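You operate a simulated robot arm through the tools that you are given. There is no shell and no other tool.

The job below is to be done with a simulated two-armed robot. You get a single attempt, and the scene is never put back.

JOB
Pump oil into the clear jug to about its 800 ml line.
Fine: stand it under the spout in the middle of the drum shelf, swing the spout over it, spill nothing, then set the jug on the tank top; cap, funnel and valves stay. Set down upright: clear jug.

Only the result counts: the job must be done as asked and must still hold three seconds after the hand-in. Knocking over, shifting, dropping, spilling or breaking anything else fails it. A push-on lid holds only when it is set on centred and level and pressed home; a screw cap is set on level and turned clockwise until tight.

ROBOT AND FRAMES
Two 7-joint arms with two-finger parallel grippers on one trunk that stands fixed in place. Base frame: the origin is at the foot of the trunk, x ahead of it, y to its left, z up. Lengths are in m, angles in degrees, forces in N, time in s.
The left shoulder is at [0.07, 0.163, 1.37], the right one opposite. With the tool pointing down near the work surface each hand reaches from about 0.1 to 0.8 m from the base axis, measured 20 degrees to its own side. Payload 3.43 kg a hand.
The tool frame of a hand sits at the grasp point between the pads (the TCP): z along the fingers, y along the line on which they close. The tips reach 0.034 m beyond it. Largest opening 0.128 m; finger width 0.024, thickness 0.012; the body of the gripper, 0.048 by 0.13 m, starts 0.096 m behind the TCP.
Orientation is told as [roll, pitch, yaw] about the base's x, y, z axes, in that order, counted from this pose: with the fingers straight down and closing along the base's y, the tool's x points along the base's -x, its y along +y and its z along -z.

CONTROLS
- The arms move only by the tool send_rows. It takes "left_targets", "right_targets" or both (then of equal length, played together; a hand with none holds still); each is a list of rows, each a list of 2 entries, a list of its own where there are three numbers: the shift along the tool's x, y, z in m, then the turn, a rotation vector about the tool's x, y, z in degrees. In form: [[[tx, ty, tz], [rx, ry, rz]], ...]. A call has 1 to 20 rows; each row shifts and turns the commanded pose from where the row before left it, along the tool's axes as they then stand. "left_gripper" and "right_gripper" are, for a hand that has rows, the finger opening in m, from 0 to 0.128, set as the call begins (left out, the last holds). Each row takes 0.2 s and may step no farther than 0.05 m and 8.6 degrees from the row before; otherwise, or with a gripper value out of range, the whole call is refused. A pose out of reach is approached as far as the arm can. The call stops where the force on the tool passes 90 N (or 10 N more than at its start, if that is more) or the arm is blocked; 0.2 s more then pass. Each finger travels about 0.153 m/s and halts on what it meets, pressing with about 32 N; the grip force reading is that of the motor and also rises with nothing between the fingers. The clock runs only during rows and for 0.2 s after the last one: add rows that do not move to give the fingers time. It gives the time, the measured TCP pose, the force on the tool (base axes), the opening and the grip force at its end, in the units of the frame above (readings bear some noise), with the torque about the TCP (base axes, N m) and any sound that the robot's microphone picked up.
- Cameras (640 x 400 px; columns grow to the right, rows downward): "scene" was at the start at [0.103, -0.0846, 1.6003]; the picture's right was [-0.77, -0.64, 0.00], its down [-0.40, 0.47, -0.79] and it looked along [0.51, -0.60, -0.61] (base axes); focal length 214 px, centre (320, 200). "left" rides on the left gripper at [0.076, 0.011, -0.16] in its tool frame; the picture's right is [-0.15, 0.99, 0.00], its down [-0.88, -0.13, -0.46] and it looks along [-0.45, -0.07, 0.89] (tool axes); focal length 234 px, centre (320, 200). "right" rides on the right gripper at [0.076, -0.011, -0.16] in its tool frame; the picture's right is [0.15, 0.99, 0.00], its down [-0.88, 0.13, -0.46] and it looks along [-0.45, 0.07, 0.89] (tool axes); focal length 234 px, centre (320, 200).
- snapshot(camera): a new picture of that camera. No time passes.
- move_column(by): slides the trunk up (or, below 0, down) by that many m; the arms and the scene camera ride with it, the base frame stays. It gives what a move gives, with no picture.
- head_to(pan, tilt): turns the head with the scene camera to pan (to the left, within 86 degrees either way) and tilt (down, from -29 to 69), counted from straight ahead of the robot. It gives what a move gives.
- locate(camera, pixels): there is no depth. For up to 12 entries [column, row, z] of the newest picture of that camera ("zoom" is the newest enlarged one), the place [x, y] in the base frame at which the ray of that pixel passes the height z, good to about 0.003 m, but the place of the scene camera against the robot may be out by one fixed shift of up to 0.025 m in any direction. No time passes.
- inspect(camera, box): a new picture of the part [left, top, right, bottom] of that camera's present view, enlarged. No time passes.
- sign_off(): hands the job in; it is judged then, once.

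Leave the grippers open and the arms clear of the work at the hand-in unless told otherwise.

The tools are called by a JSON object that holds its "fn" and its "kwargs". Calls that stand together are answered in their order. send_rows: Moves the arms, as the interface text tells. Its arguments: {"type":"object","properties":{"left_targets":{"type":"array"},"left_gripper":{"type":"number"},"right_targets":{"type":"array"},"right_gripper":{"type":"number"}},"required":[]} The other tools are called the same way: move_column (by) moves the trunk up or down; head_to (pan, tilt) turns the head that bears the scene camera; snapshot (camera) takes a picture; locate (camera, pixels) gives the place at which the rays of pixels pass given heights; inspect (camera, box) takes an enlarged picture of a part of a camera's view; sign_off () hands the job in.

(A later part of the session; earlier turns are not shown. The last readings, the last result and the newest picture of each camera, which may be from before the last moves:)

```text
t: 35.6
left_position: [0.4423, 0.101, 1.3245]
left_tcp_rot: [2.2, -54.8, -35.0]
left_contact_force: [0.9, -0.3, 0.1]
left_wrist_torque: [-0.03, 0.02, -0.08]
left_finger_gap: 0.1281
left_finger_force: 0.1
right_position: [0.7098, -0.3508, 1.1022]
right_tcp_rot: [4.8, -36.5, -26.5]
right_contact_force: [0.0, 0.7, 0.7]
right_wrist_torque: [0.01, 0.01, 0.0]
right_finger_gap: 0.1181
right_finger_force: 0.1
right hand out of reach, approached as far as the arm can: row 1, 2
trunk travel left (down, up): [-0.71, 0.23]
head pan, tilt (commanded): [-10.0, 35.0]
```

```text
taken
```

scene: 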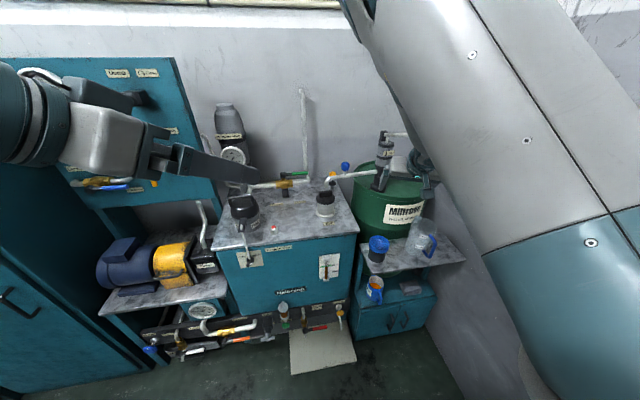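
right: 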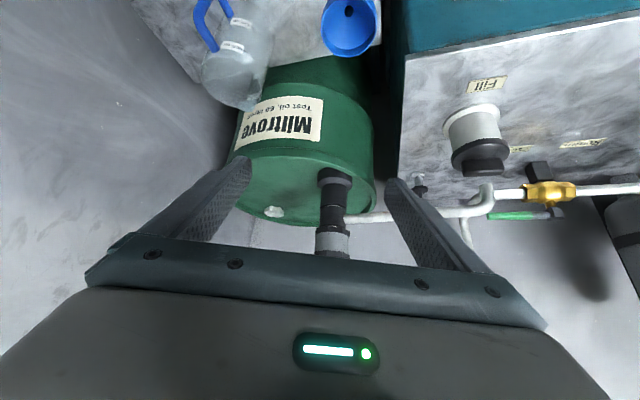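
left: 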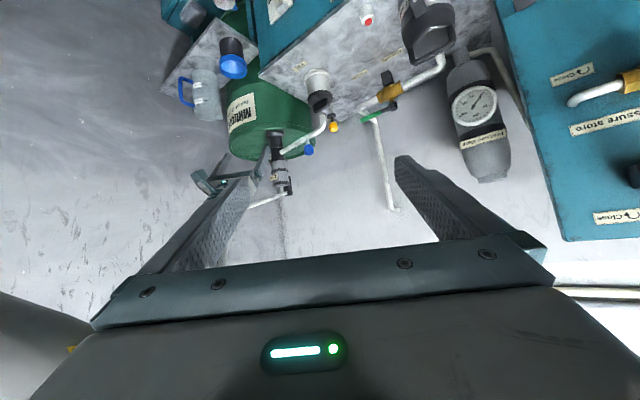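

The right arm cannot go further left in this elbow-in posture, but the left arm is in an elbow-out posture suited to reaching across. So the left hand will swing the spout and the right hand will retreat to the right, clear of the lever. First the right hand goes back toward the robot and right.

{"fn": "send_rows", "kwargs": {"right_targets": [[[0.0243, -0.0219, -0.0199], [0, 0, 0]], [[0.0243, -0.0219, -0.0199], [0, 0, 0]], [[0.0243, -0.0219, -0.0199], [0, 0, 0]], [[0.0243, -0.0219, -0.0199], [0, 0, 0]], [[0, -0.045, 0], [0, 0, 0]], [[0, -0.045, 0], [0, 0, 0]], [[0, -0.045, 0], [0, 0, 0]]]}}

{"fn": "snapshot", "kwargs": {"camera": "scene"}}

{"fn": "snapshot", "kwargs": {"camera": "left"}}

```text
t: 37.2
left_position: [0.4399, 0.0988, 1.3265]
left_tcp_rot: [2.5, -54.8, -35.2]
left_contact_force: [0.0, -0.3, 0.2]
left_wrist_torque: [0.06, -0.01, 0.06]
left_finger_gap: 0.1277
left_finger_force: 0.0
right_position: [0.5149, -0.4937, 1.1103]
right_tcp_rot: [1.1, -38.0, -21.7]
right_contact_force: [-0.1, -0.1, 0.5]
right_wrist_torque: [0.04, 0.0, 0.03]
right_finger_gap: 0.1181
right_finger_force: 0.1
trunk travel left (down, up): [-0.71, 0.23]
head pan, tilt (commanded): [-10.0, 35.0]
```

```text
taken
```

scene: 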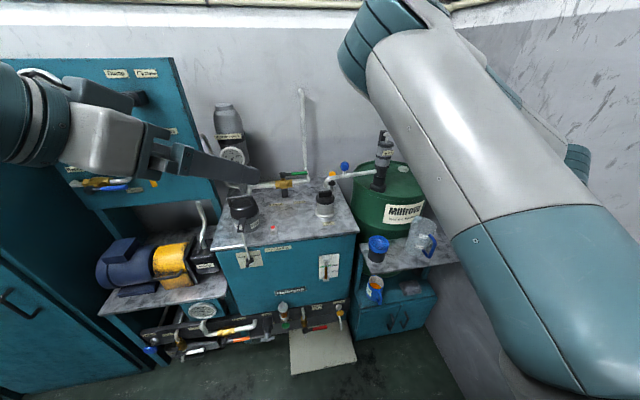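

```text
taken
```

left: 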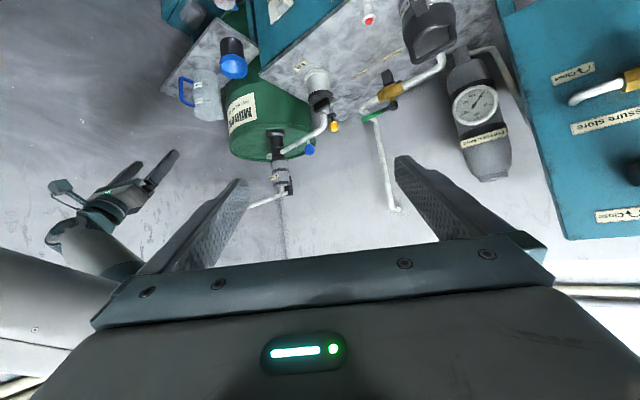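

The right elbow still stands in the middle. I'll move the right hand farther right to y ≈ -0.65, which swings that elbow out of the way as before.

{"fn": "send_rows", "kwargs": {"right_targets": [[[-0.0119, -0.0373, 0.0083], [0, 0, 0]], [[-0.0119, -0.0373, 0.0083], [0, 0, 0]], [[-0.0119, -0.0373, 0.0083], [0, 0, 0]], [[-0.0119, -0.0373, 0.0083], [0, 0, 0]]]}}

{"fn": "snapshot", "kwargs": {"camera": "scene"}}

```text
t: 38.2
left_position: [0.4402, 0.0983, 1.3266]
left_tcp_rot: [2.5, -54.8, -35.1]
left_contact_force: [0.4, 0.3, -0.7]
left_wrist_torque: [0.01, 0.02, 0.01]
left_finger_gap: 0.128
left_finger_force: 0.1
right_position: [0.5157, -0.6528, 1.1115]
right_tcp_rot: [1.3, -38.1, -21.8]
right_contact_force: [-0.6, -0.4, 0.2]
right_wrist_torque: [0.0, 0.01, 0.05]
right_finger_gap: 0.118
right_finger_force: 0.1
trunk travel left (down, up): [-0.71, 0.23]
head pan, tilt (commanded): [-10.0, 35.0]
```

```text
taken
```

scene: 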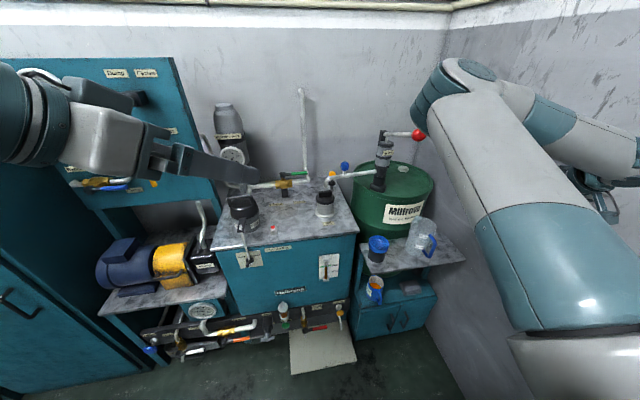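

The view is clear again and the right arm is parked. Now the left hand goes forward over the tank (well above its fittings) toward the spout ball, in two stages.

{"fn": "send_rows", "kwargs": {"left_targets": [[[-0.0095, -0.003, 0.0455], [0, 0, 0]], [[-0.0095, -0.003, 0.0455], [0, 0, 0]], [[-0.0095, -0.003, 0.0455], [0, 0, 0]], [[-0.0095, -0.003, 0.0455], [0, 0, 0]], [[-0.0095, -0.003, 0.0455], [0, 0, 0]]]}}

{"fn": "snapshot", "kwargs": {"camera": "left"}}

{"fn": "snapshot", "kwargs": {"camera": "scene"}}

```text
t: 39.4
left_position: [0.6138, -0.03, 1.2344]
left_tcp_rot: [2.5, -54.9, -35.2]
left_contact_force: [0.5, 0.2, -0.1]
left_wrist_torque: [0.0, 0.01, 0.01]
left_finger_gap: 0.1281
left_finger_force: 0.0
right_position: [0.5163, -0.6509, 1.1103]
right_tcp_rot: [1.2, -38.0, -21.7]
right_contact_force: [0.1, -0.2, 0.4]
right_wrist_torque: [0.02, 0.01, 0.02]
right_finger_gap: 0.1179
right_finger_force: 0.0
trunk travel left (down, up): [-0.71, 0.23]
head pan, tilt (commanded): [-10.0, 35.0]
```

```text
taken
```

left: 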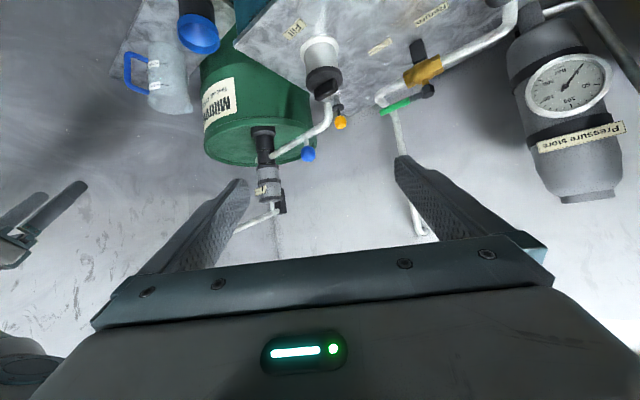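

```text
taken
```

scene: 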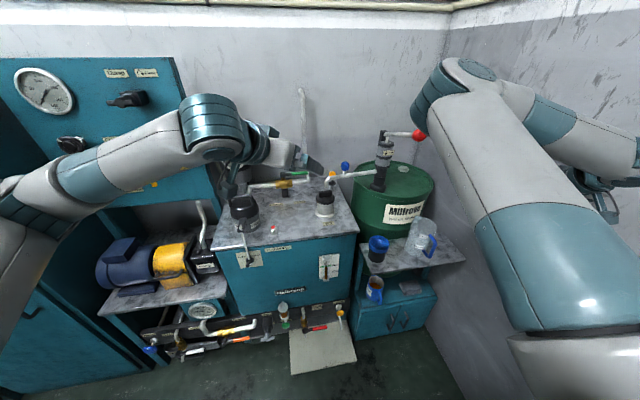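

The left arm follows well. I'll enlarge the left view around the ball (309, 154) and spout to refine positions.

{"fn": "inspect", "kwargs": {"camera": "left", "box": [220, 60, 370, 240]}}

{"fn": "locate", "kwargs": {"camera": "left", "pixels": [[309, 154, 1.07], [309, 154, 1.08], [326, 100, 0.99], [326, 100, 1.0], [262, 131, 0.93], [262, 131, 0.94], [306, 138, 1.03], [283, 202, 1.18], [320, 50, 0.92], [322, 80, 0.95]]}}

```text
2.22 times, centred on (295, 150) of left
```

zoom: 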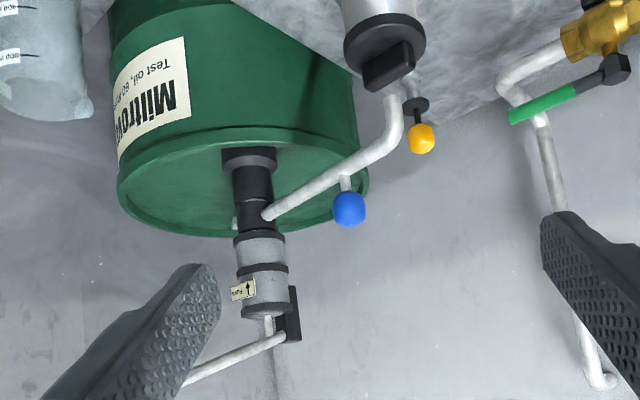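

```text
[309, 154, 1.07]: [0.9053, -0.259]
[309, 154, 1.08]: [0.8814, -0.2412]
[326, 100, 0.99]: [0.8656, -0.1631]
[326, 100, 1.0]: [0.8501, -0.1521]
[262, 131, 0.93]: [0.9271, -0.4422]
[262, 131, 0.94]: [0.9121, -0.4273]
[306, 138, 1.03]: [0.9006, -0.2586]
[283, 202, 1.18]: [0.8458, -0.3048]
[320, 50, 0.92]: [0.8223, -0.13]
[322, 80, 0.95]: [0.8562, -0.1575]
```

The ball is confirmed at (0.893, -0.250, 1.075). I'll move the left hand to about 10 cm short of it, tipping to 68°, with the fingers narrowed to 0.07.

{"fn": "send_rows", "kwargs": {"left_targets": [[[-0.0046, -0.0054, 0.0473], [0, -2.2, 0]], [[-0.0046, -0.0054, 0.0473], [0, -2.2, 0]], [[-0.0046, -0.0054, 0.0473], [0, -2.2, 0]], [[-0.0046, -0.0054, 0.0473], [0, -2.2, 0]], [[-0.0046, -0.0054, 0.0473], [0, -2.2, 0]], [[-0.0046, -0.0054, 0.0473], [0, -2.2, 0]]], "left_gripper": 0.07}}

{"fn": "snapshot", "kwargs": {"camera": "left"}}

{"fn": "snapshot", "kwargs": {"camera": "scene"}}

```text
t: 40.8
left_position: [0.8162, -0.1976, 1.1157]
left_tcp_rot: [3.8, -68.0, -36.6]
left_contact_force: [-0.4, -0.7, 0.1]
left_wrist_torque: [-0.01, 0.01, 0.02]
left_finger_gap: 0.07
left_finger_force: 0.1
right_position: [0.5165, -0.6533, 1.1108]
right_tcp_rot: [1.2, -38.0, -21.8]
right_contact_force: [0.6, 0.1, -1.2]
right_wrist_torque: [-0.01, 0.04, -0.02]
right_finger_gap: 0.118
right_finger_force: 0.0
trunk travel left (down, up): [-0.71, 0.23]
head pan, tilt (commanded): [-10.0, 35.0]
```

```text
taken
```

left: 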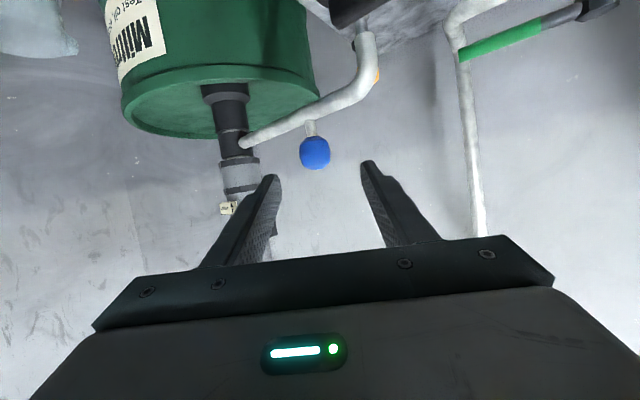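

```text
taken
```

scene: 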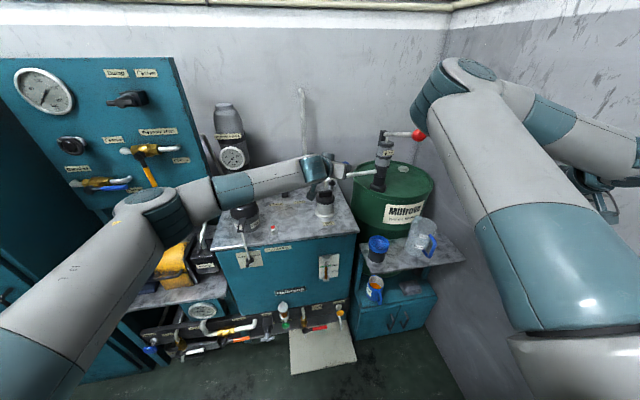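

The ball sits at (315, 153), centred between the fingertips (270 and 370). I'll check its ray from here.

{"fn": "locate", "kwargs": {"camera": "left", "pixels": [[315, 153, 1.07], [315, 153, 1.075], [315, 153, 1.08], [309, 123, 1.03], [366, 37, 0.99], [366, 37, 1.0]]}}

{"fn": "inspect", "kwargs": {"camera": "left", "box": [210, 20, 430, 220]}}

```text
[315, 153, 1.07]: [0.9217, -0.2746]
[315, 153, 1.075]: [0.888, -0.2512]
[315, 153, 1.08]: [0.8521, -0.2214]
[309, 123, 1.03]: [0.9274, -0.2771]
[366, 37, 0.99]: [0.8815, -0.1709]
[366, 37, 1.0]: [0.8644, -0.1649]
```

```text
2.00 times, centred on (320, 120) of left
```

zoom: 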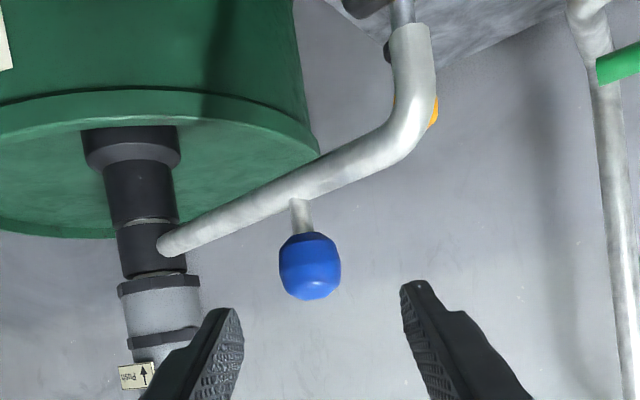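

The ball is straight ahead, 93 mm away. I'll advance in three rows, then close on it.

{"fn": "send_rows", "kwargs": {"left_targets": [[[0, -0.002, 0.031], [0, 0, 0]], [[0, -0.002, 0.031], [0, 0, 0]], [[0, -0.002, 0.031], [0, 0, 0]], [[0, 0, 0], [0, 0, 0]]]}}

{"fn": "inspect", "kwargs": {"camera": "left", "box": [210, 20, 430, 260]}}

```text
t: 41.8
left_position: [0.883, -0.2452, 1.0823]
left_tcp_rot: [3.6, -68.1, -36.4]
left_contact_force: [-0.2, 0.1, 0.0]
left_wrist_torque: [0.01, 0.02, -0.07]
left_finger_gap: 0.0703
left_finger_force: 0.0
right_position: [0.5165, -0.6488, 1.1125]
right_tcp_rot: [1.2, -38.1, -21.7]
right_contact_force: [0.3, 0.9, 1.1]
right_wrist_torque: [-0.03, -0.02, -0.02]
right_finger_gap: 0.1178
right_finger_force: 0.0
trunk travel left (down, up): [-0.71, 0.23]
head pan, tilt (commanded): [-10.0, 35.0]
```

```text
1.67 times, centred on (320, 140) of left
```

zoom: 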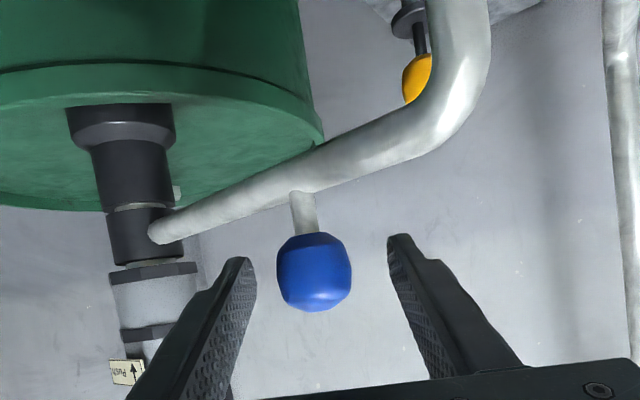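

The fingers straddle the ball with the tips above the pipe. I'll close on it.

{"fn": "send_rows", "kwargs": {"left_targets": [[[0, 0, 0], [0, 0, 0]], [[0, 0, 0], [0, 0, 0]], [[0, 0, 0], [0, 0, 0]]], "left_gripper": 0.015}}

{"fn": "inspect", "kwargs": {"camera": "left", "box": [210, 20, 430, 260]}}

```text
t: 42.6
left_position: [0.883, -0.2463, 1.0819]
left_tcp_rot: [3.6, -68.0, -36.7]
left_contact_force: [-2.5, -3.1, -1.1]
left_wrist_torque: [-0.09, -0.04, -0.12]
left_finger_gap: 0.0349
left_finger_force: 44.9
right_position: [0.5163, -0.6522, 1.1126]
right_tcp_rot: [1.2, -38.1, -21.8]
right_contact_force: [0.7, 0.1, -0.1]
right_wrist_torque: [0.0, 0.0, -0.01]
right_finger_gap: 0.1181
right_finger_force: 0.0
trunk travel left (down, up): [-0.71, 0.23]
head pan, tilt (commanded): [-10.0, 35.0]
```

```text
1.67 times, centred on (320, 140) of left
```

zoom: 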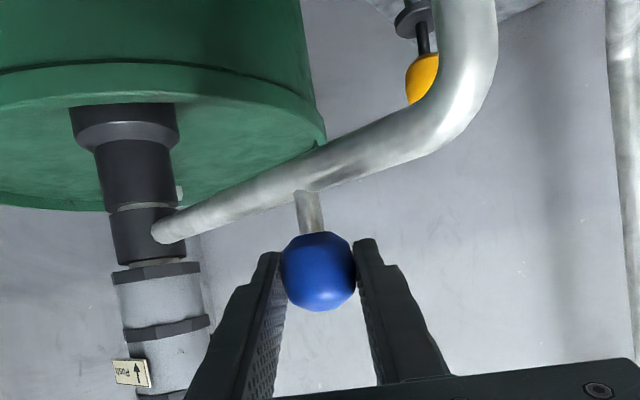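

Gripped at 0.035. The spout's circle has its centre at (0.919, -0.43) and radius about 0.18 at the ball; I'll swing counter-clockwise seen from above, toward the robot, the first two 13° steps as a test.

{"fn": "send_rows", "kwargs": {"left_targets": [[[0.00936, -0.03102, -0.02527], [0, 0, 0]], [[0.00636, -0.03625, -0.01816], [0, 0, 0]]]}}

{"fn": "snapshot", "kwargs": {"camera": "left"}}

{"fn": "inspect", "kwargs": {"camera": "scene", "box": [280, 90, 480, 290]}}

```text
t: 43.2
left_position: [0.8069, -0.2735, 1.0813]
left_tcp_rot: [3.7, -68.0, -36.2]
left_contact_force: [-9.2, 20.9, -2.0]
left_wrist_torque: [0.25, 0.32, 0.69]
left_finger_gap: 0.0354
left_finger_force: 44.9
right_position: [0.5146, -0.6496, 1.1151]
right_tcp_rot: [1.1, -38.2, -21.6]
right_contact_force: [-0.6, -0.2, 0.3]
right_wrist_torque: [0.04, 0.02, 0.03]
right_finger_gap: 0.1183
right_finger_force: 0.1
trunk travel left (down, up): [-0.71, 0.23]
head pan, tilt (commanded): [-10.0, 35.0]
```

```text
taken
```

left: 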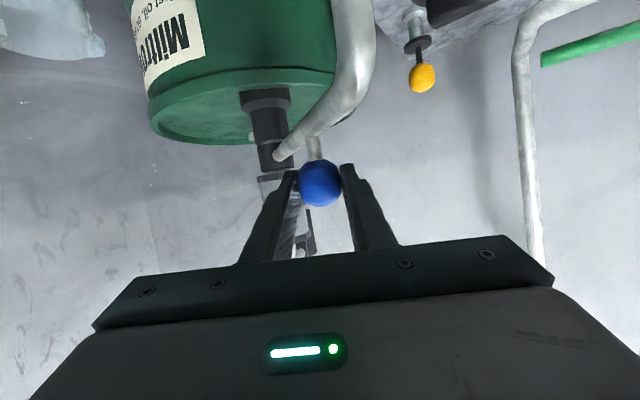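

```text
2.00 times, centred on (380, 190) of scene
```

zoom: 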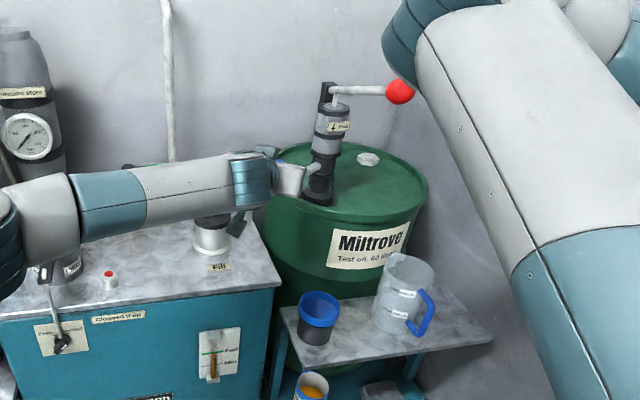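

The spout swings. The side force (21 N, outward) says the true circle is a little off my guess; the axis x is nearer 0.912. I'll correct the path and do two more steps.

{"fn": "send_rows", "kwargs": {"left_targets": [[[0.00472, -0.03617, -0.01413], [0, 0, 0]], [[0.00021, -0.04089, -0.00323], [0, 0, 0]]]}}

{"fn": "snapshot", "kwargs": {"camera": "left"}}

{"fn": "inspect", "kwargs": {"camera": "scene", "box": [280, 90, 480, 290]}}

```text
t: 43.8
left_position: [0.7472, -0.334, 1.0817]
left_tcp_rot: [3.8, -68.0, -36.9]
left_contact_force: [8.1, -5.8, -2.2]
left_wrist_torque: [0.23, 0.32, -0.09]
left_finger_gap: 0.0355
left_finger_force: 41.8
right_position: [0.5159, -0.6545, 1.1108]
right_tcp_rot: [1.2, -37.9, -21.8]
right_contact_force: [-0.6, -0.5, 0.3]
right_wrist_torque: [0.0, 0.05, -0.04]
right_finger_gap: 0.1178
right_finger_force: 0.0
trunk travel left (down, up): [-0.71, 0.23]
head pan, tilt (commanded): [-10.0, 35.0]
```

```text
taken
```

left: 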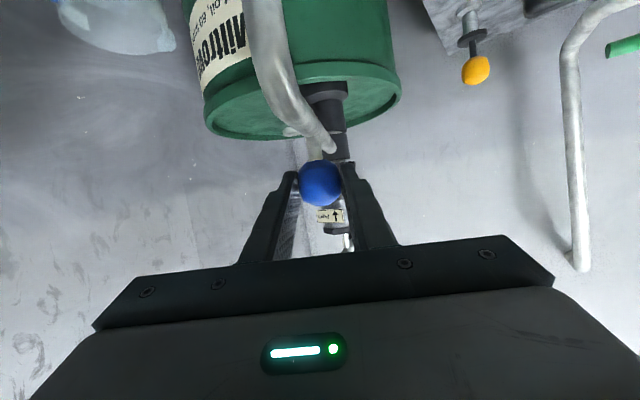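

```text
2.00 times, centred on (380, 190) of scene
```

zoom: 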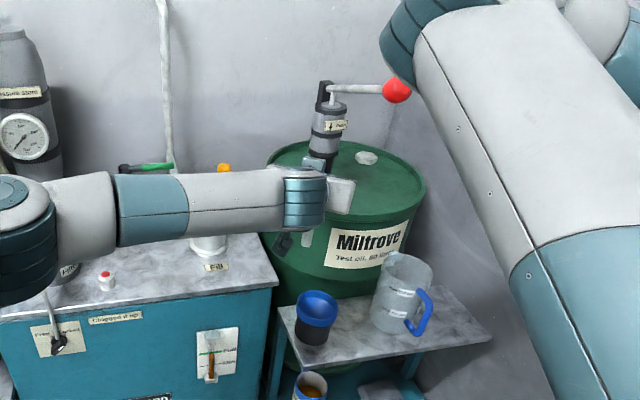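

Now past 148° with only ~10 N. Refining the circle to centre (0.914, -0.437), I'll continue two more steps.

{"fn": "send_rows", "kwargs": {"left_targets": [[[-0.00233, -0.04337, 0.0029], [0, 0, 0]], [[-0.00651, -0.04, 0.0135], [0, 0, 0]]]}}

{"fn": "snapshot", "kwargs": {"camera": "left"}}

{"fn": "inspect", "kwargs": {"camera": "scene", "box": [280, 90, 480, 290]}}

```text
t: 44.4
left_position: [0.7222, -0.4067, 1.0821]
left_tcp_rot: [3.9, -68.0, -36.5]
left_contact_force: [20.6, -3.9, 2.4]
left_wrist_torque: [-0.1, -0.44, -0.34]
left_finger_gap: 0.0353
left_finger_force: 44.9
left hand out of reach, approached as far as the arm can: row 2
right_position: [0.5181, -0.653, 1.1107]
right_tcp_rot: [1.2, -37.9, -21.8]
right_contact_force: [0.0, -0.3, 0.1]
right_wrist_torque: [-0.01, 0.01, 0.01]
right_finger_gap: 0.1181
right_finger_force: 0.1
trunk travel left (down, up): [-0.71, 0.23]
head pan, tilt (commanded): [-10.0, 35.0]
```

```text
taken
```

left: 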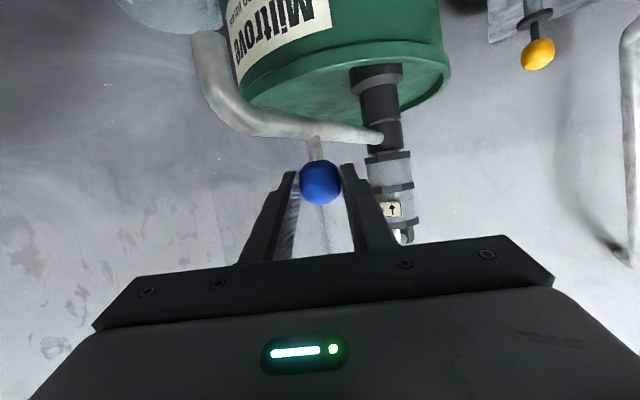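

```text
2.00 times, centred on (380, 190) of scene
```

zoom: 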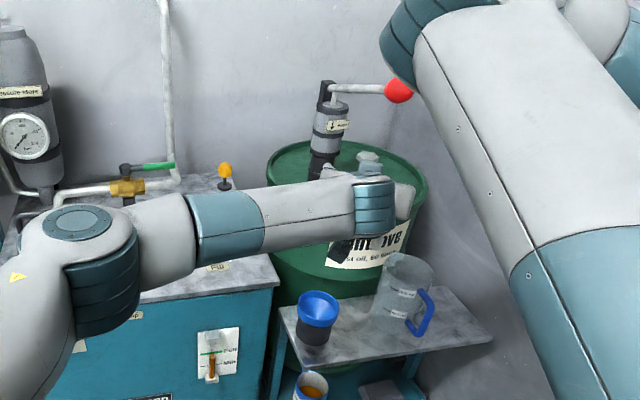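

The spout now points almost at the robot (ball at about 172°), and the left arm is at its limit. The remaining 36° is in the right arm's range, so I'll release the ball with the left hand and back it off along its own axis.

{"fn": "send_rows", "kwargs": {"left_targets": [[[0, 0, 0], [0, 0, 0]], [[0, 0, 0], [0, 0, 0]], [[0, 0, 0], [0, 0, 0]]], "left_gripper": 0.075}}

{"fn": "snapshot", "kwargs": {"camera": "left"}}

```text
t: 45.2
left_position: [0.7165, -0.4066, 1.0843]
left_tcp_rot: [3.5, -68.1, -36.4]
left_contact_force: [1.2, -0.5, 0.7]
left_wrist_torque: [-0.01, 0.02, 0.01]
left_finger_gap: 0.0752
left_finger_force: 0.0
right_position: [0.5169, -0.6515, 1.113]
right_tcp_rot: [1.0, -38.1, -21.7]
right_contact_force: [0.6, -0.1, -0.8]
right_wrist_torque: [0.02, -0.01, -0.04]
right_finger_gap: 0.118
right_finger_force: 0.1
trunk travel left (down, up): [-0.71, 0.23]
head pan, tilt (commanded): [-10.0, 35.0]
```

```text
taken
```

left: 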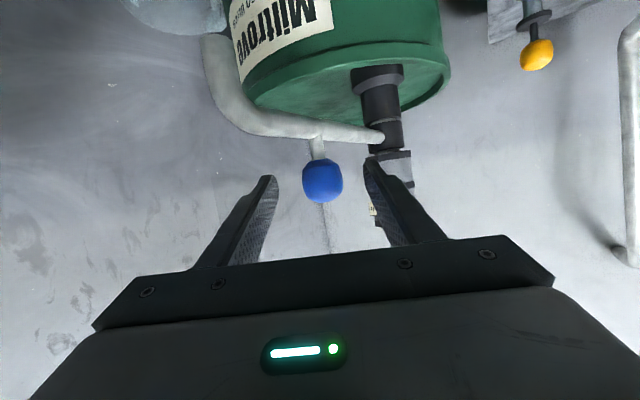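

Released without disturbing the spout. Now the left hand backs off and moves left.

{"fn": "send_rows", "kwargs": {"left_targets": [[[0, 0, -0.04], [0, 0, 0]], [[0, 0, -0.04], [0, 0, 0]], [[0, 0, -0.04], [0, 0, 0]], [[0, 0.04, -0.02], [0, 0, 0]], [[0, 0.04, -0.02], [0, 0, 0]], [[0, 0.04, -0.02], [0, 0, 0]], [[0, 0.045, 0], [0, 0, 0]], [[0, 0.045, 0], [0, 0, 0]]]}}

{"fn": "snapshot", "kwargs": {"camera": "left"}}

{"fn": "snapshot", "kwargs": {"camera": "scene"}}

```text
t: 47.0
left_position: [0.6936, -0.1373, 1.1528]
left_tcp_rot: [3.4, -68.2, -36.3]
left_contact_force: [0.5, 1.2, 0.0]
left_wrist_torque: [0.02, 0.0, -0.01]
left_finger_gap: 0.0749
left_finger_force: 0.1
right_position: [0.5156, -0.6495, 1.1131]
right_tcp_rot: [1.0, -38.1, -21.6]
right_contact_force: [0.9, 0.1, -0.5]
right_wrist_torque: [-0.02, -0.02, 0.01]
right_finger_gap: 0.1181
right_finger_force: 0.1
trunk travel left (down, up): [-0.71, 0.23]
head pan, tilt (commanded): [-10.0, 35.0]
```

```text
taken
```

left: 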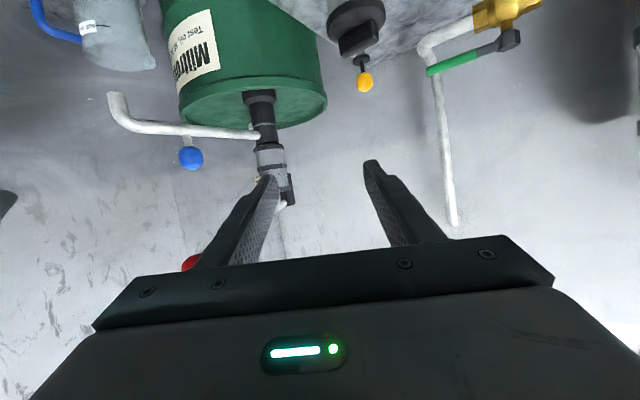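

```text
taken
```

scene: 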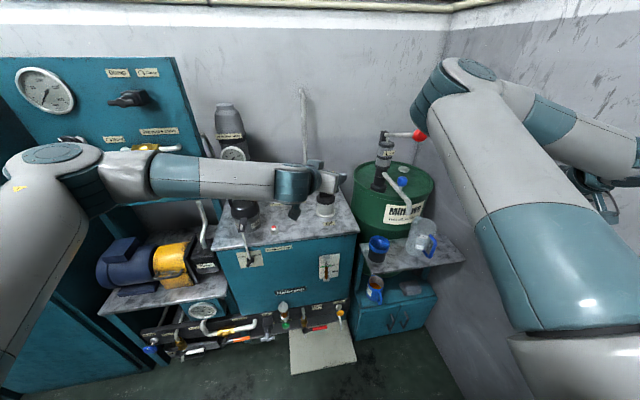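

The spout points toward the robot now, tip near the jug but short of it by about 36°. I'll move the left hand a bit farther left and back to give the right arm room, then look.

{"fn": "send_rows", "kwargs": {"left_targets": [[[0, 0.04, -0.03], [0, 0, 0]], [[0, 0.04, -0.03], [0, 0, 0]], [[0, 0.02, -0.02], [0, 0, 0]]]}}

{"fn": "snapshot", "kwargs": {"camera": "left"}}

{"fn": "inspect", "kwargs": {"camera": "scene", "box": [340, 110, 480, 270]}}

```text
t: 47.8
left_position: [0.6828, -0.0174, 1.1848]
left_tcp_rot: [3.7, -68.0, -36.6]
left_contact_force: [0.4, -0.2, -0.7]
left_wrist_torque: [-0.01, 0.01, 0.04]
left_finger_gap: 0.0749
left_finger_force: 0.1
right_position: [0.5142, -0.6521, 1.1119]
right_tcp_rot: [1.2, -38.1, -21.8]
right_contact_force: [-0.5, -0.5, 0.1]
right_wrist_torque: [-0.01, 0.0, 0.04]
right_finger_gap: 0.1179
right_finger_force: 0.0
trunk travel left (down, up): [-0.71, 0.23]
head pan, tilt (commanded): [-10.0, 35.0]
```

```text
taken
```

left: 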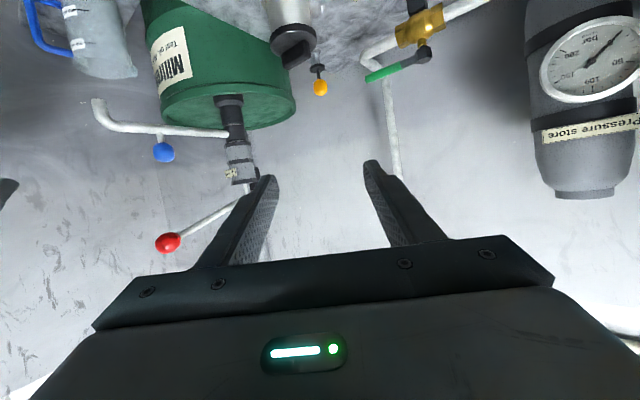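

```text
2.50 times, centred on (410, 190) of scene
```

zoom: 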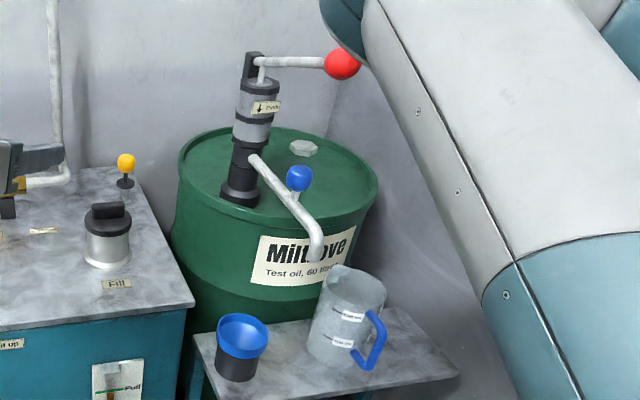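

I'll enlarge the left view's left part to fix the new positions of tip, ball, knob and jug.

{"fn": "inspect", "kwargs": {"camera": "left", "box": [0, 0, 280, 260]}}

{"fn": "locate", "kwargs": {"camera": "left", "pixels": [[163.5, 152, 1.07], [163.5, 152, 1.08], [98, 102, 0.99], [98, 102, 1.0], [167.5, 242, 1.2], [167.5, 242, 1.25], [228, 103, 0.93], [228, 103, 0.94], [105, 70, 0.873], [105, 70, 0.88]]}}

```text
1.54 times, centred on (140, 130) of left
```

zoom: 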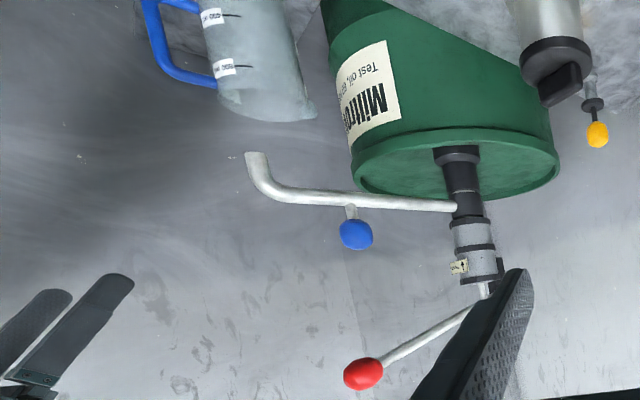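

```text
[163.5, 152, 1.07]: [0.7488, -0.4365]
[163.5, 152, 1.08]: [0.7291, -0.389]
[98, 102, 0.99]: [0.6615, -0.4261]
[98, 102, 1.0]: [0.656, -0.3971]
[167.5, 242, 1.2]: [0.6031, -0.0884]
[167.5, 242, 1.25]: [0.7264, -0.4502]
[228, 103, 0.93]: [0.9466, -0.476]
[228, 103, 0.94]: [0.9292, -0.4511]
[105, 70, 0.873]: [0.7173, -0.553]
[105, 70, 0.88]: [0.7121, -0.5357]
```

The tip is at (0.659, -0.412, 0.995), radius 0.256, so at 210° it will be at about (0.692, -0.563): inside the jug's mouth, 2 cm from its axis. The ball is at (0.739, -0.413, 1.075). Next I re-orient the right hand (tip 60°, heading nearly straight ahead) and bring it forward.

{"fn": "send_rows", "kwargs": {"right_targets": [[[0, 0, 0], [-2.6, -5.4, -3.35]], [[0, 0, 0], [-2.6, -5.4, -3.35]], [[0, 0, 0], [-2.6, -5.4, -3.35]], [[0, 0, 0], [-2.6, -5.4, -3.35]], [[-0.0222, 0.0132, 0.0284], [0, 0, 0]], [[-0.0222, 0.0132, 0.0284], [0, 0, 0]], [[-0.0222, 0.0132, 0.0284], [0, 0, 0]]], "right_gripper": 0.075}}

{"fn": "snapshot", "kwargs": {"camera": "right"}}

{"fn": "snapshot", "kwargs": {"camera": "scene"}}

```text
t: 49.4
left_position: [0.6839, -0.0183, 1.1855]
left_tcp_rot: [3.5, -67.9, -36.3]
left_contact_force: [-0.1, 0.2, 0.0]
left_wrist_torque: [0.02, -0.02, -0.02]
left_finger_gap: 0.0751
left_finger_force: 0.1
right_position: [0.6257, -0.6191, 1.1258]
right_tcp_rot: [-4.7, -59.4, -0.3]
right_contact_force: [-0.2, 0.0, 0.2]
right_wrist_torque: [0.01, 0.01, -0.01]
right_finger_gap: 0.0749
right_finger_force: 0.1
trunk travel left (down, up): [-0.71, 0.23]
head pan, tilt (commanded): [-10.0, 35.0]
```

```text
taken
```

right: 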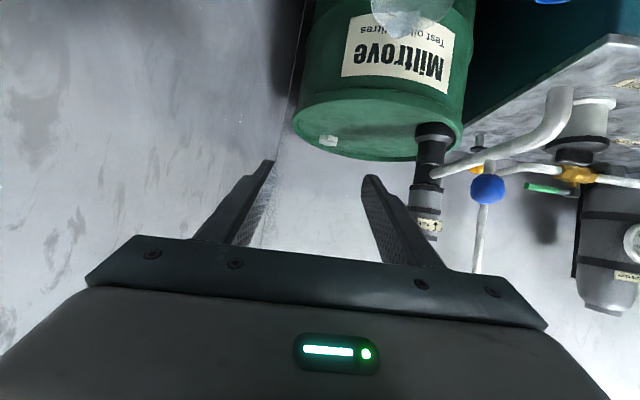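

```text
taken
```

scene: 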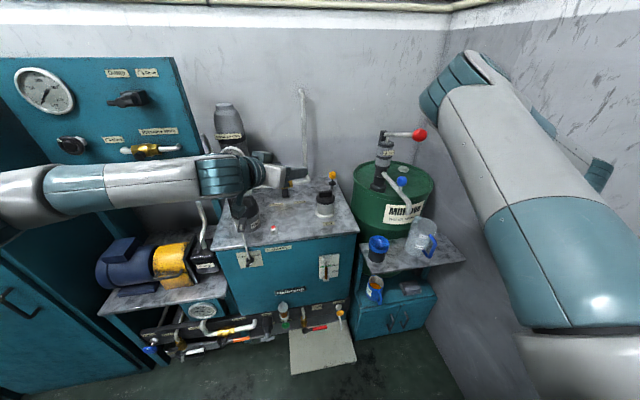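

The right hand is at (0.626, -0.619, 1.126), all clear. I'll move it left at this height to just in front of the ball, below the knob.

{"fn": "send_rows", "kwargs": {"right_targets": [[[-0.0029, 0.0433, 0.0014], [0, 0, 0]], [[-0.0029, 0.0433, 0.0014], [0, 0, 0]], [[-0.0029, 0.0433, 0.0014], [0, 0, 0]], [[-0.0029, 0.0433, 0.0014], [0, 0, 0]]]}}

{"fn": "snapshot", "kwargs": {"camera": "right"}}

{"fn": "snapshot", "kwargs": {"camera": "left"}}

```text
t: 50.4
left_position: [0.6844, -0.0141, 1.1858]
left_tcp_rot: [3.3, -68.1, -36.2]
left_contact_force: [0.2, 0.1, 0.8]
left_wrist_torque: [0.02, 0.0, -0.03]
left_finger_gap: 0.0749
left_finger_force: 0.0
right_position: [0.6492, -0.4441, 1.1259]
right_tcp_rot: [-5.0, -59.6, -0.2]
right_contact_force: [0.1, 0.9, 0.4]
right_wrist_torque: [0.01, 0.04, 0.01]
right_finger_gap: 0.0752
right_finger_force: 0.1
trunk travel left (down, up): [-0.71, 0.23]
head pan, tilt (commanded): [-10.0, 35.0]
```

```text
taken
```

right: 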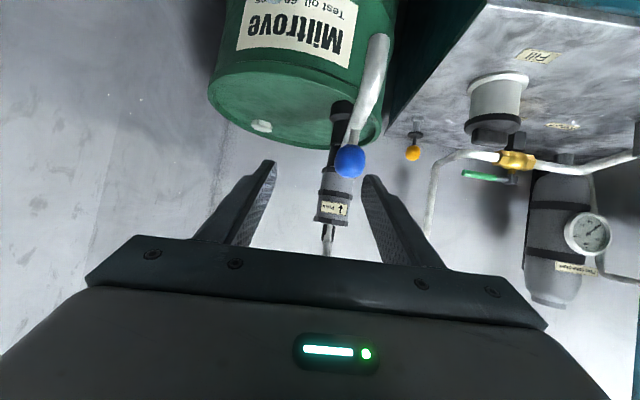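

```text
taken
```

left: 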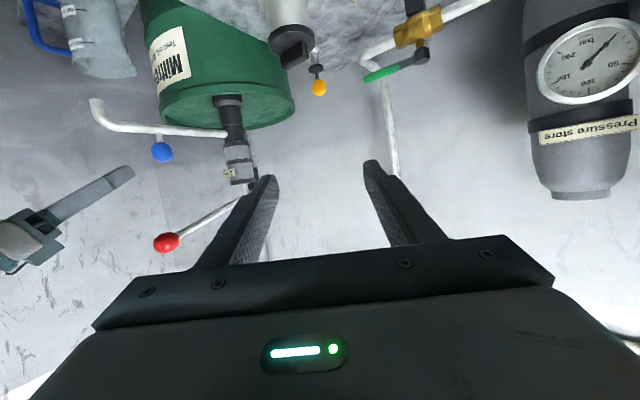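

The ball is at (350, 161) in the right view, slightly left of my centre line. I'll check its ray and then shift 4 cm left and advance.

{"fn": "locate", "kwargs": {"camera": "right", "pixels": [[350, 161, 1.07], [350, 161, 1.075], [350, 161, 1.08], [378, 42, 0.99], [378, 42, 1.0]]}}

{"fn": "send_rows", "kwargs": {"right_targets": [[[0, 0.02, 0], [0, 0, 0]], [[0, 0.018, 0], [0, 0, 0]]]}}

{"fn": "snapshot", "kwargs": {"camera": "right"}}

```text
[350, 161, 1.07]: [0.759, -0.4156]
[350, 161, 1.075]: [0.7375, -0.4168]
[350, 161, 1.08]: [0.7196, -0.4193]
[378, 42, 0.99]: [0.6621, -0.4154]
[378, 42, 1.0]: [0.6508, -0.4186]
```

```text
t: 51.0
left_position: [0.683, -0.0163, 1.1865]
left_tcp_rot: [3.5, -68.1, -36.4]
left_contact_force: [0.4, 0.3, 0.1]
left_wrist_torque: [0.01, 0.01, -0.03]
left_finger_gap: 0.0754
left_finger_force: 0.0
right_position: [0.6509, -0.4076, 1.124]
right_tcp_rot: [-4.7, -59.6, -0.4]
right_contact_force: [-0.4, 0.4, 0.8]
right_wrist_torque: [0.01, 0.0, 0.01]
right_finger_gap: 0.075
right_finger_force: 0.0
trunk travel left (down, up): [-0.71, 0.23]
head pan, tilt (commanded): [-10.0, 35.0]
```

```text
taken
```

right: 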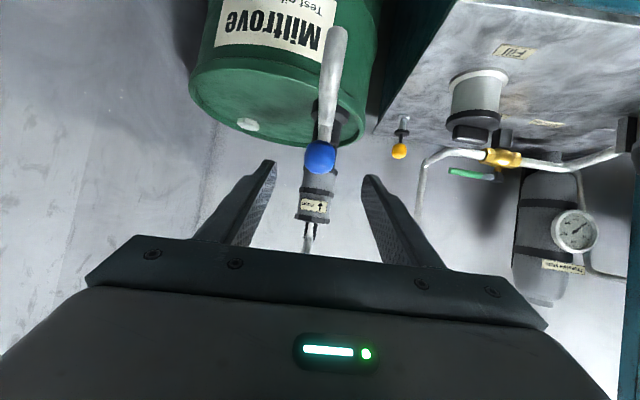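

The ball is centred at (320, 157). I'll advance 92 mm along the hand axis so the fingers straddle the ball.

{"fn": "send_rows", "kwargs": {"right_targets": [[[-0.001, 0, 0.0305], [0, 0, 0]], [[-0.001, 0, 0.0305], [0, 0, 0]], [[-0.001, 0, 0.0305], [0, 0, 0]], [[0, 0, 0], [0, 0, 0]]]}}

{"fn": "snapshot", "kwargs": {"camera": "right"}}

{"fn": "inspect", "kwargs": {"camera": "left", "box": [0, 0, 280, 260]}}

```text
t: 52.0
left_position: [0.6843, -0.0168, 1.1861]
left_tcp_rot: [3.5, -68.1, -36.5]
left_contact_force: [-0.1, 0.3, 0.4]
left_wrist_torque: [-0.05, -0.02, 0.03]
left_finger_gap: 0.075
left_finger_force: 0.1
right_position: [0.7321, -0.4181, 1.0809]
right_tcp_rot: [-4.7, -59.5, -0.4]
right_contact_force: [0.7, -0.3, 0.0]
right_wrist_torque: [-0.02, -0.04, 0.0]
right_finger_gap: 0.0749
right_finger_force: 0.0
trunk travel left (down, up): [-0.71, 0.23]
head pan, tilt (commanded): [-10.0, 35.0]
```

```text
taken
```

right: 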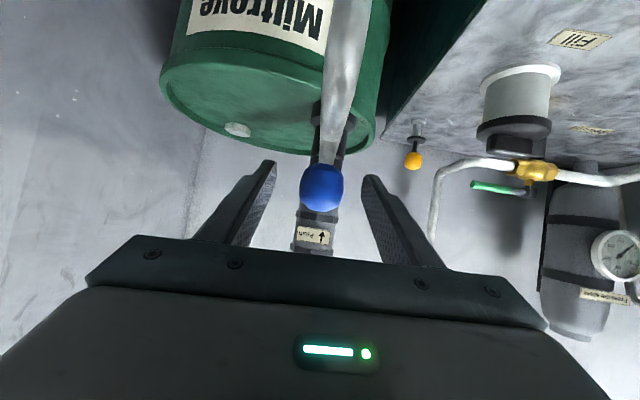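

```text
1.54 times, centred on (140, 130) of left
```

zoom: 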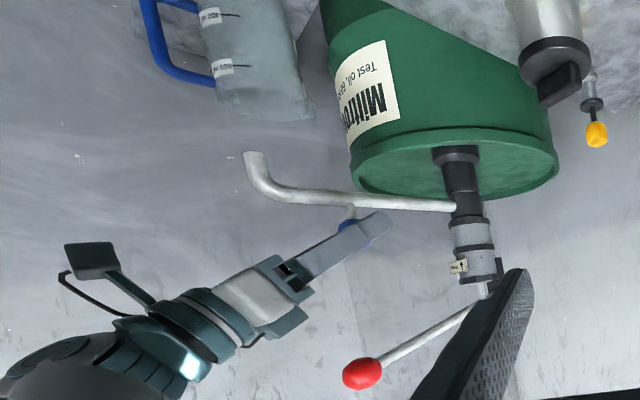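

The fingers straddle the ball and the hand is clear of the knob. I'll close on it.

{"fn": "send_rows", "kwargs": {"right_targets": [[[0, 0, 0], [0, 0, 0]], [[0, 0, 0], [0, 0, 0]], [[0, 0, 0], [0, 0, 0]]], "right_gripper": 0.015}}

```text
t: 52.8
left_position: [0.6845, -0.0175, 1.1856]
left_tcp_rot: [3.6, -68.0, -36.5]
left_contact_force: [0.2, -0.4, -0.7]
left_wrist_torque: [0.01, 0.02, 0.01]
left_finger_gap: 0.0748
left_finger_force: 0.0
right_position: [0.7326, -0.418, 1.0811]
right_tcp_rot: [-4.7, -59.6, -0.4]
right_contact_force: [-0.4, -0.4, 0.0]
right_wrist_torque: [-0.06, -0.01, -0.05]
right_finger_gap: 0.0349
right_finger_force: 45.0
trunk travel left (down, up): [-0.71, 0.23]
head pan, tilt (commanded): [-10.0, 35.0]
```

Gripped at 0.035. I'll swing the first two 12° steps toward the jug and check forces.

{"fn": "send_rows", "kwargs": {"right_targets": [[[-0.0005, -0.0363, 0.0038], [0, 0, 0]], [[-0.0043, -0.035, 0.0102], [0, 0, 0]]]}}

{"fn": "inspect", "kwargs": {"camera": "left", "box": [0, 0, 280, 260]}}

{"fn": "inspect", "kwargs": {"camera": "scene", "box": [340, 110, 480, 270]}}

```text
t: 53.4
left_position: [0.6852, -0.0174, 1.1851]
left_tcp_rot: [3.5, -68.0, -36.4]
left_contact_force: [-0.4, -0.6, 0.0]
left_wrist_torque: [0.02, 0.01, 0.01]
left_finger_gap: 0.0751
left_finger_force: 0.0
right_position: [0.7443, -0.4914, 1.0796]
right_tcp_rot: [-4.6, -59.8, -0.3]
right_contact_force: [10.8, 3.4, 1.5]
right_wrist_torque: [0.14, -1.28, -0.14]
right_finger_gap: 0.0353
right_finger_force: 44.3
trunk travel left (down, up): [-0.71, 0.23]
head pan, tilt (commanded): [-10.0, 35.0]
```

```text
1.54 times, centred on (140, 130) of left
```

zoom: 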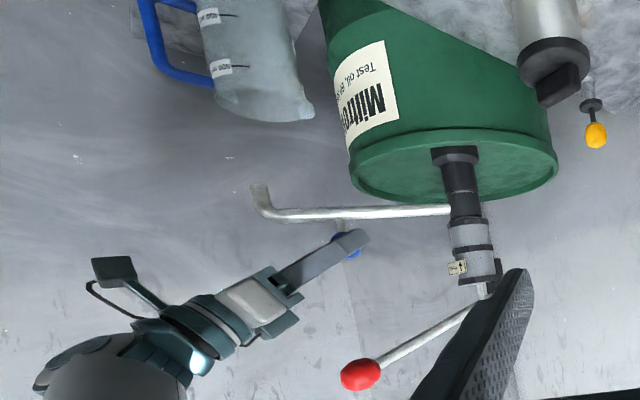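

```text
2.50 times, centred on (410, 190) of scene
```

zoom: 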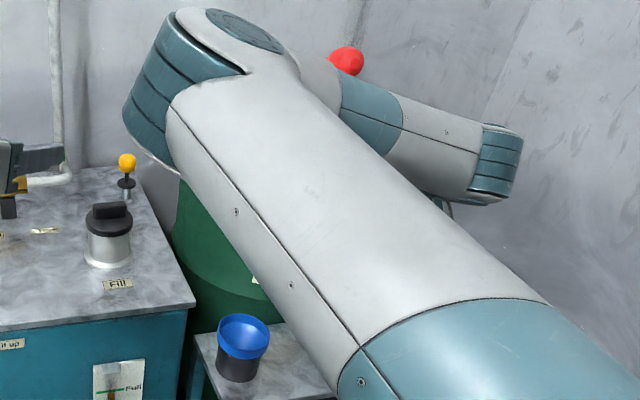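

The spout is at about 199°. One more 11° step to bring the tip over the jug.

{"fn": "send_rows", "kwargs": {"right_targets": [[[-0.0068, -0.0313, 0.0145], [0, 0, 0]], [[0, 0, 0], [0, 0, 0]]]}}

{"fn": "snapshot", "kwargs": {"camera": "left"}}

{"fn": "inspect", "kwargs": {"camera": "left", "box": [0, 0, 200, 200]}}

{"fn": "snapshot", "kwargs": {"camera": "right"}}

```text
t: 54.0
left_position: [0.6886, -0.0151, 1.1824]
left_tcp_rot: [3.0, -68.0, -35.9]
left_contact_force: [-0.3, 0.3, -1.1]
left_wrist_torque: [-0.03, 0.0, -0.01]
left_finger_gap: 0.075
left_finger_force: 0.1
right_position: [0.7583, -0.5203, 1.0794]
right_tcp_rot: [-4.8, -59.7, -0.1]
right_contact_force: [24.7, 13.7, 3.8]
right_wrist_torque: [0.29, -0.91, -0.13]
right_finger_gap: 0.035
right_finger_force: 45.1
trunk travel left (down, up): [-0.71, 0.23]
head pan, tilt (commanded): [-10.0, 35.0]
```

```text
taken
```

left: 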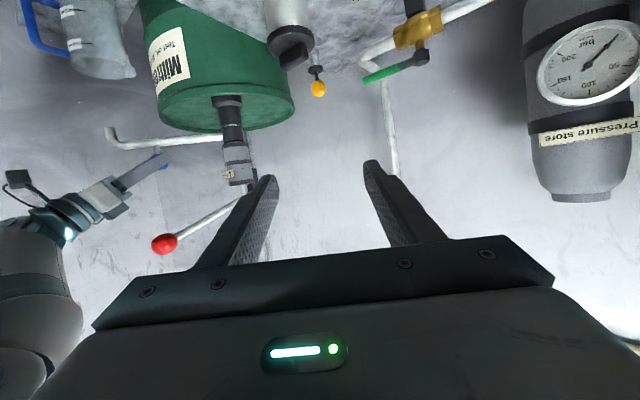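

```text
2.00 times, centred on (100, 100) of left
```

zoom: 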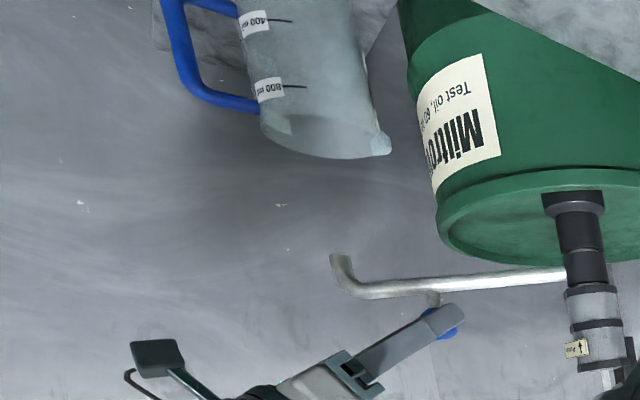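

```text
taken
```

right: 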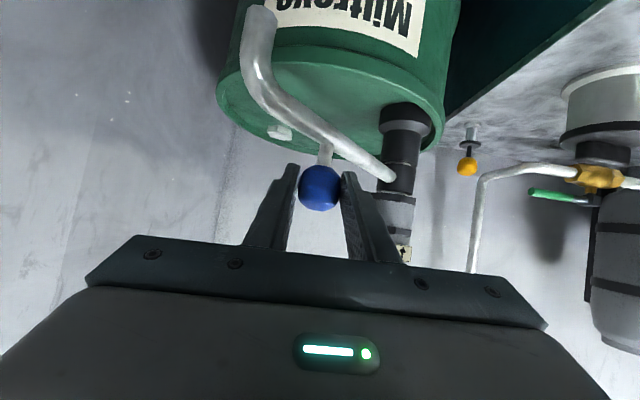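

The tip now appears over the jug's direction. I'll fix it with both cameras: left pixel (110, 129), right pixel (262, 10); and the jug rim again.

{"fn": "locate", "kwargs": {"camera": "left", "pixels": [[110, 129, 0.98], [110, 129, 0.99], [110, 129, 1.0], [100, 70, 0.873], [100, 70, 0.88], [67, 55, 0.86], [128, 72, 0.873]]}}

{"fn": "locate", "kwargs": {"camera": "right", "pixels": [[262, 12, 0.98], [262, 12, 0.99], [262, 12, 1.0]]}}

```text
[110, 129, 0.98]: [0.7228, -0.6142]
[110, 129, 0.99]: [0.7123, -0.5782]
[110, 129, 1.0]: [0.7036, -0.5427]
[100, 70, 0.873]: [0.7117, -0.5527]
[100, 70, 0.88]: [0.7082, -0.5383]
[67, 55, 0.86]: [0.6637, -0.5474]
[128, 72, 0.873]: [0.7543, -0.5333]
```

```text
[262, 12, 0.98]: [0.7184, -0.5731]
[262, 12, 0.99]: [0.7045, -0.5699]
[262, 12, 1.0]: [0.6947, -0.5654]
```

The tip is at about (0.706, -0.568, 0.992), the jug's axis at (0.711, -0.553): 1.6 cm off, inside the 4.4 cm mouth radius. I'll swing back about 2.5° to centre it better and relieve the radial force, then open the fingers.

{"fn": "send_rows", "kwargs": {"right_targets": [[[0.0006, 0.008, -0.0017], [0, 0, 0]], [[0, 0, 0], [0, 0, 0]]]}}

{"fn": "send_rows", "kwargs": {"right_targets": [[[0, 0, 0], [0, 0, 0]], [[0, 0, 0], [0, 0, 0]], [[0, 0, 0], [0, 0, 0]]], "right_gripper": 0.075}}

{"fn": "snapshot", "kwargs": {"camera": "right"}}

{"fn": "snapshot", "kwargs": {"camera": "left"}}

```text
t: 54.6
left_position: [0.6846, -0.0167, 1.1846]
left_tcp_rot: [3.4, -68.0, -36.2]
left_contact_force: [0.4, 0.4, 0.1]
left_wrist_torque: [-0.04, 0.01, 0.02]
left_finger_gap: 0.0749
left_finger_force: 0.1
right_position: [0.7526, -0.5151, 1.0793]
right_tcp_rot: [-4.8, -59.4, -0.3]
right_contact_force: [17.7, 7.6, 10.1]
right_wrist_torque: [-0.09, 0.02, -0.33]
right_finger_gap: 0.0353
right_finger_force: 45.2
trunk travel left (down, up): [-0.71, 0.23]
head pan, tilt (commanded): [-10.0, 35.0]
```

```text
t: 55.4
left_position: [0.6836, -0.0181, 1.1865]
left_tcp_rot: [3.7, -68.0, -36.6]
left_contact_force: [-0.8, -0.6, -0.5]
left_wrist_torque: [-0.01, 0.0, -0.01]
left_finger_gap: 0.075
left_finger_force: 0.1
right_position: [0.7524, -0.5167, 1.0786]
right_tcp_rot: [-4.6, -59.5, -0.6]
right_contact_force: [0.3, -0.1, -0.3]
right_wrist_torque: [0.03, -0.02, 0.05]
right_finger_gap: 0.075
right_finger_force: 0.1
trunk travel left (down, up): [-0.71, 0.23]
head pan, tilt (commanded): [-10.0, 35.0]
```

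```text
taken
```

right: 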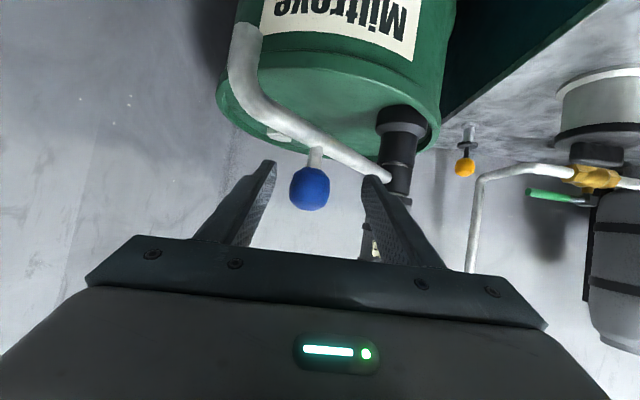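

```text
taken
```

left: 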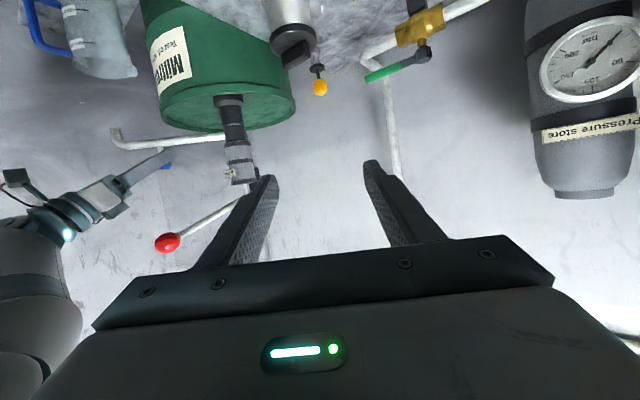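

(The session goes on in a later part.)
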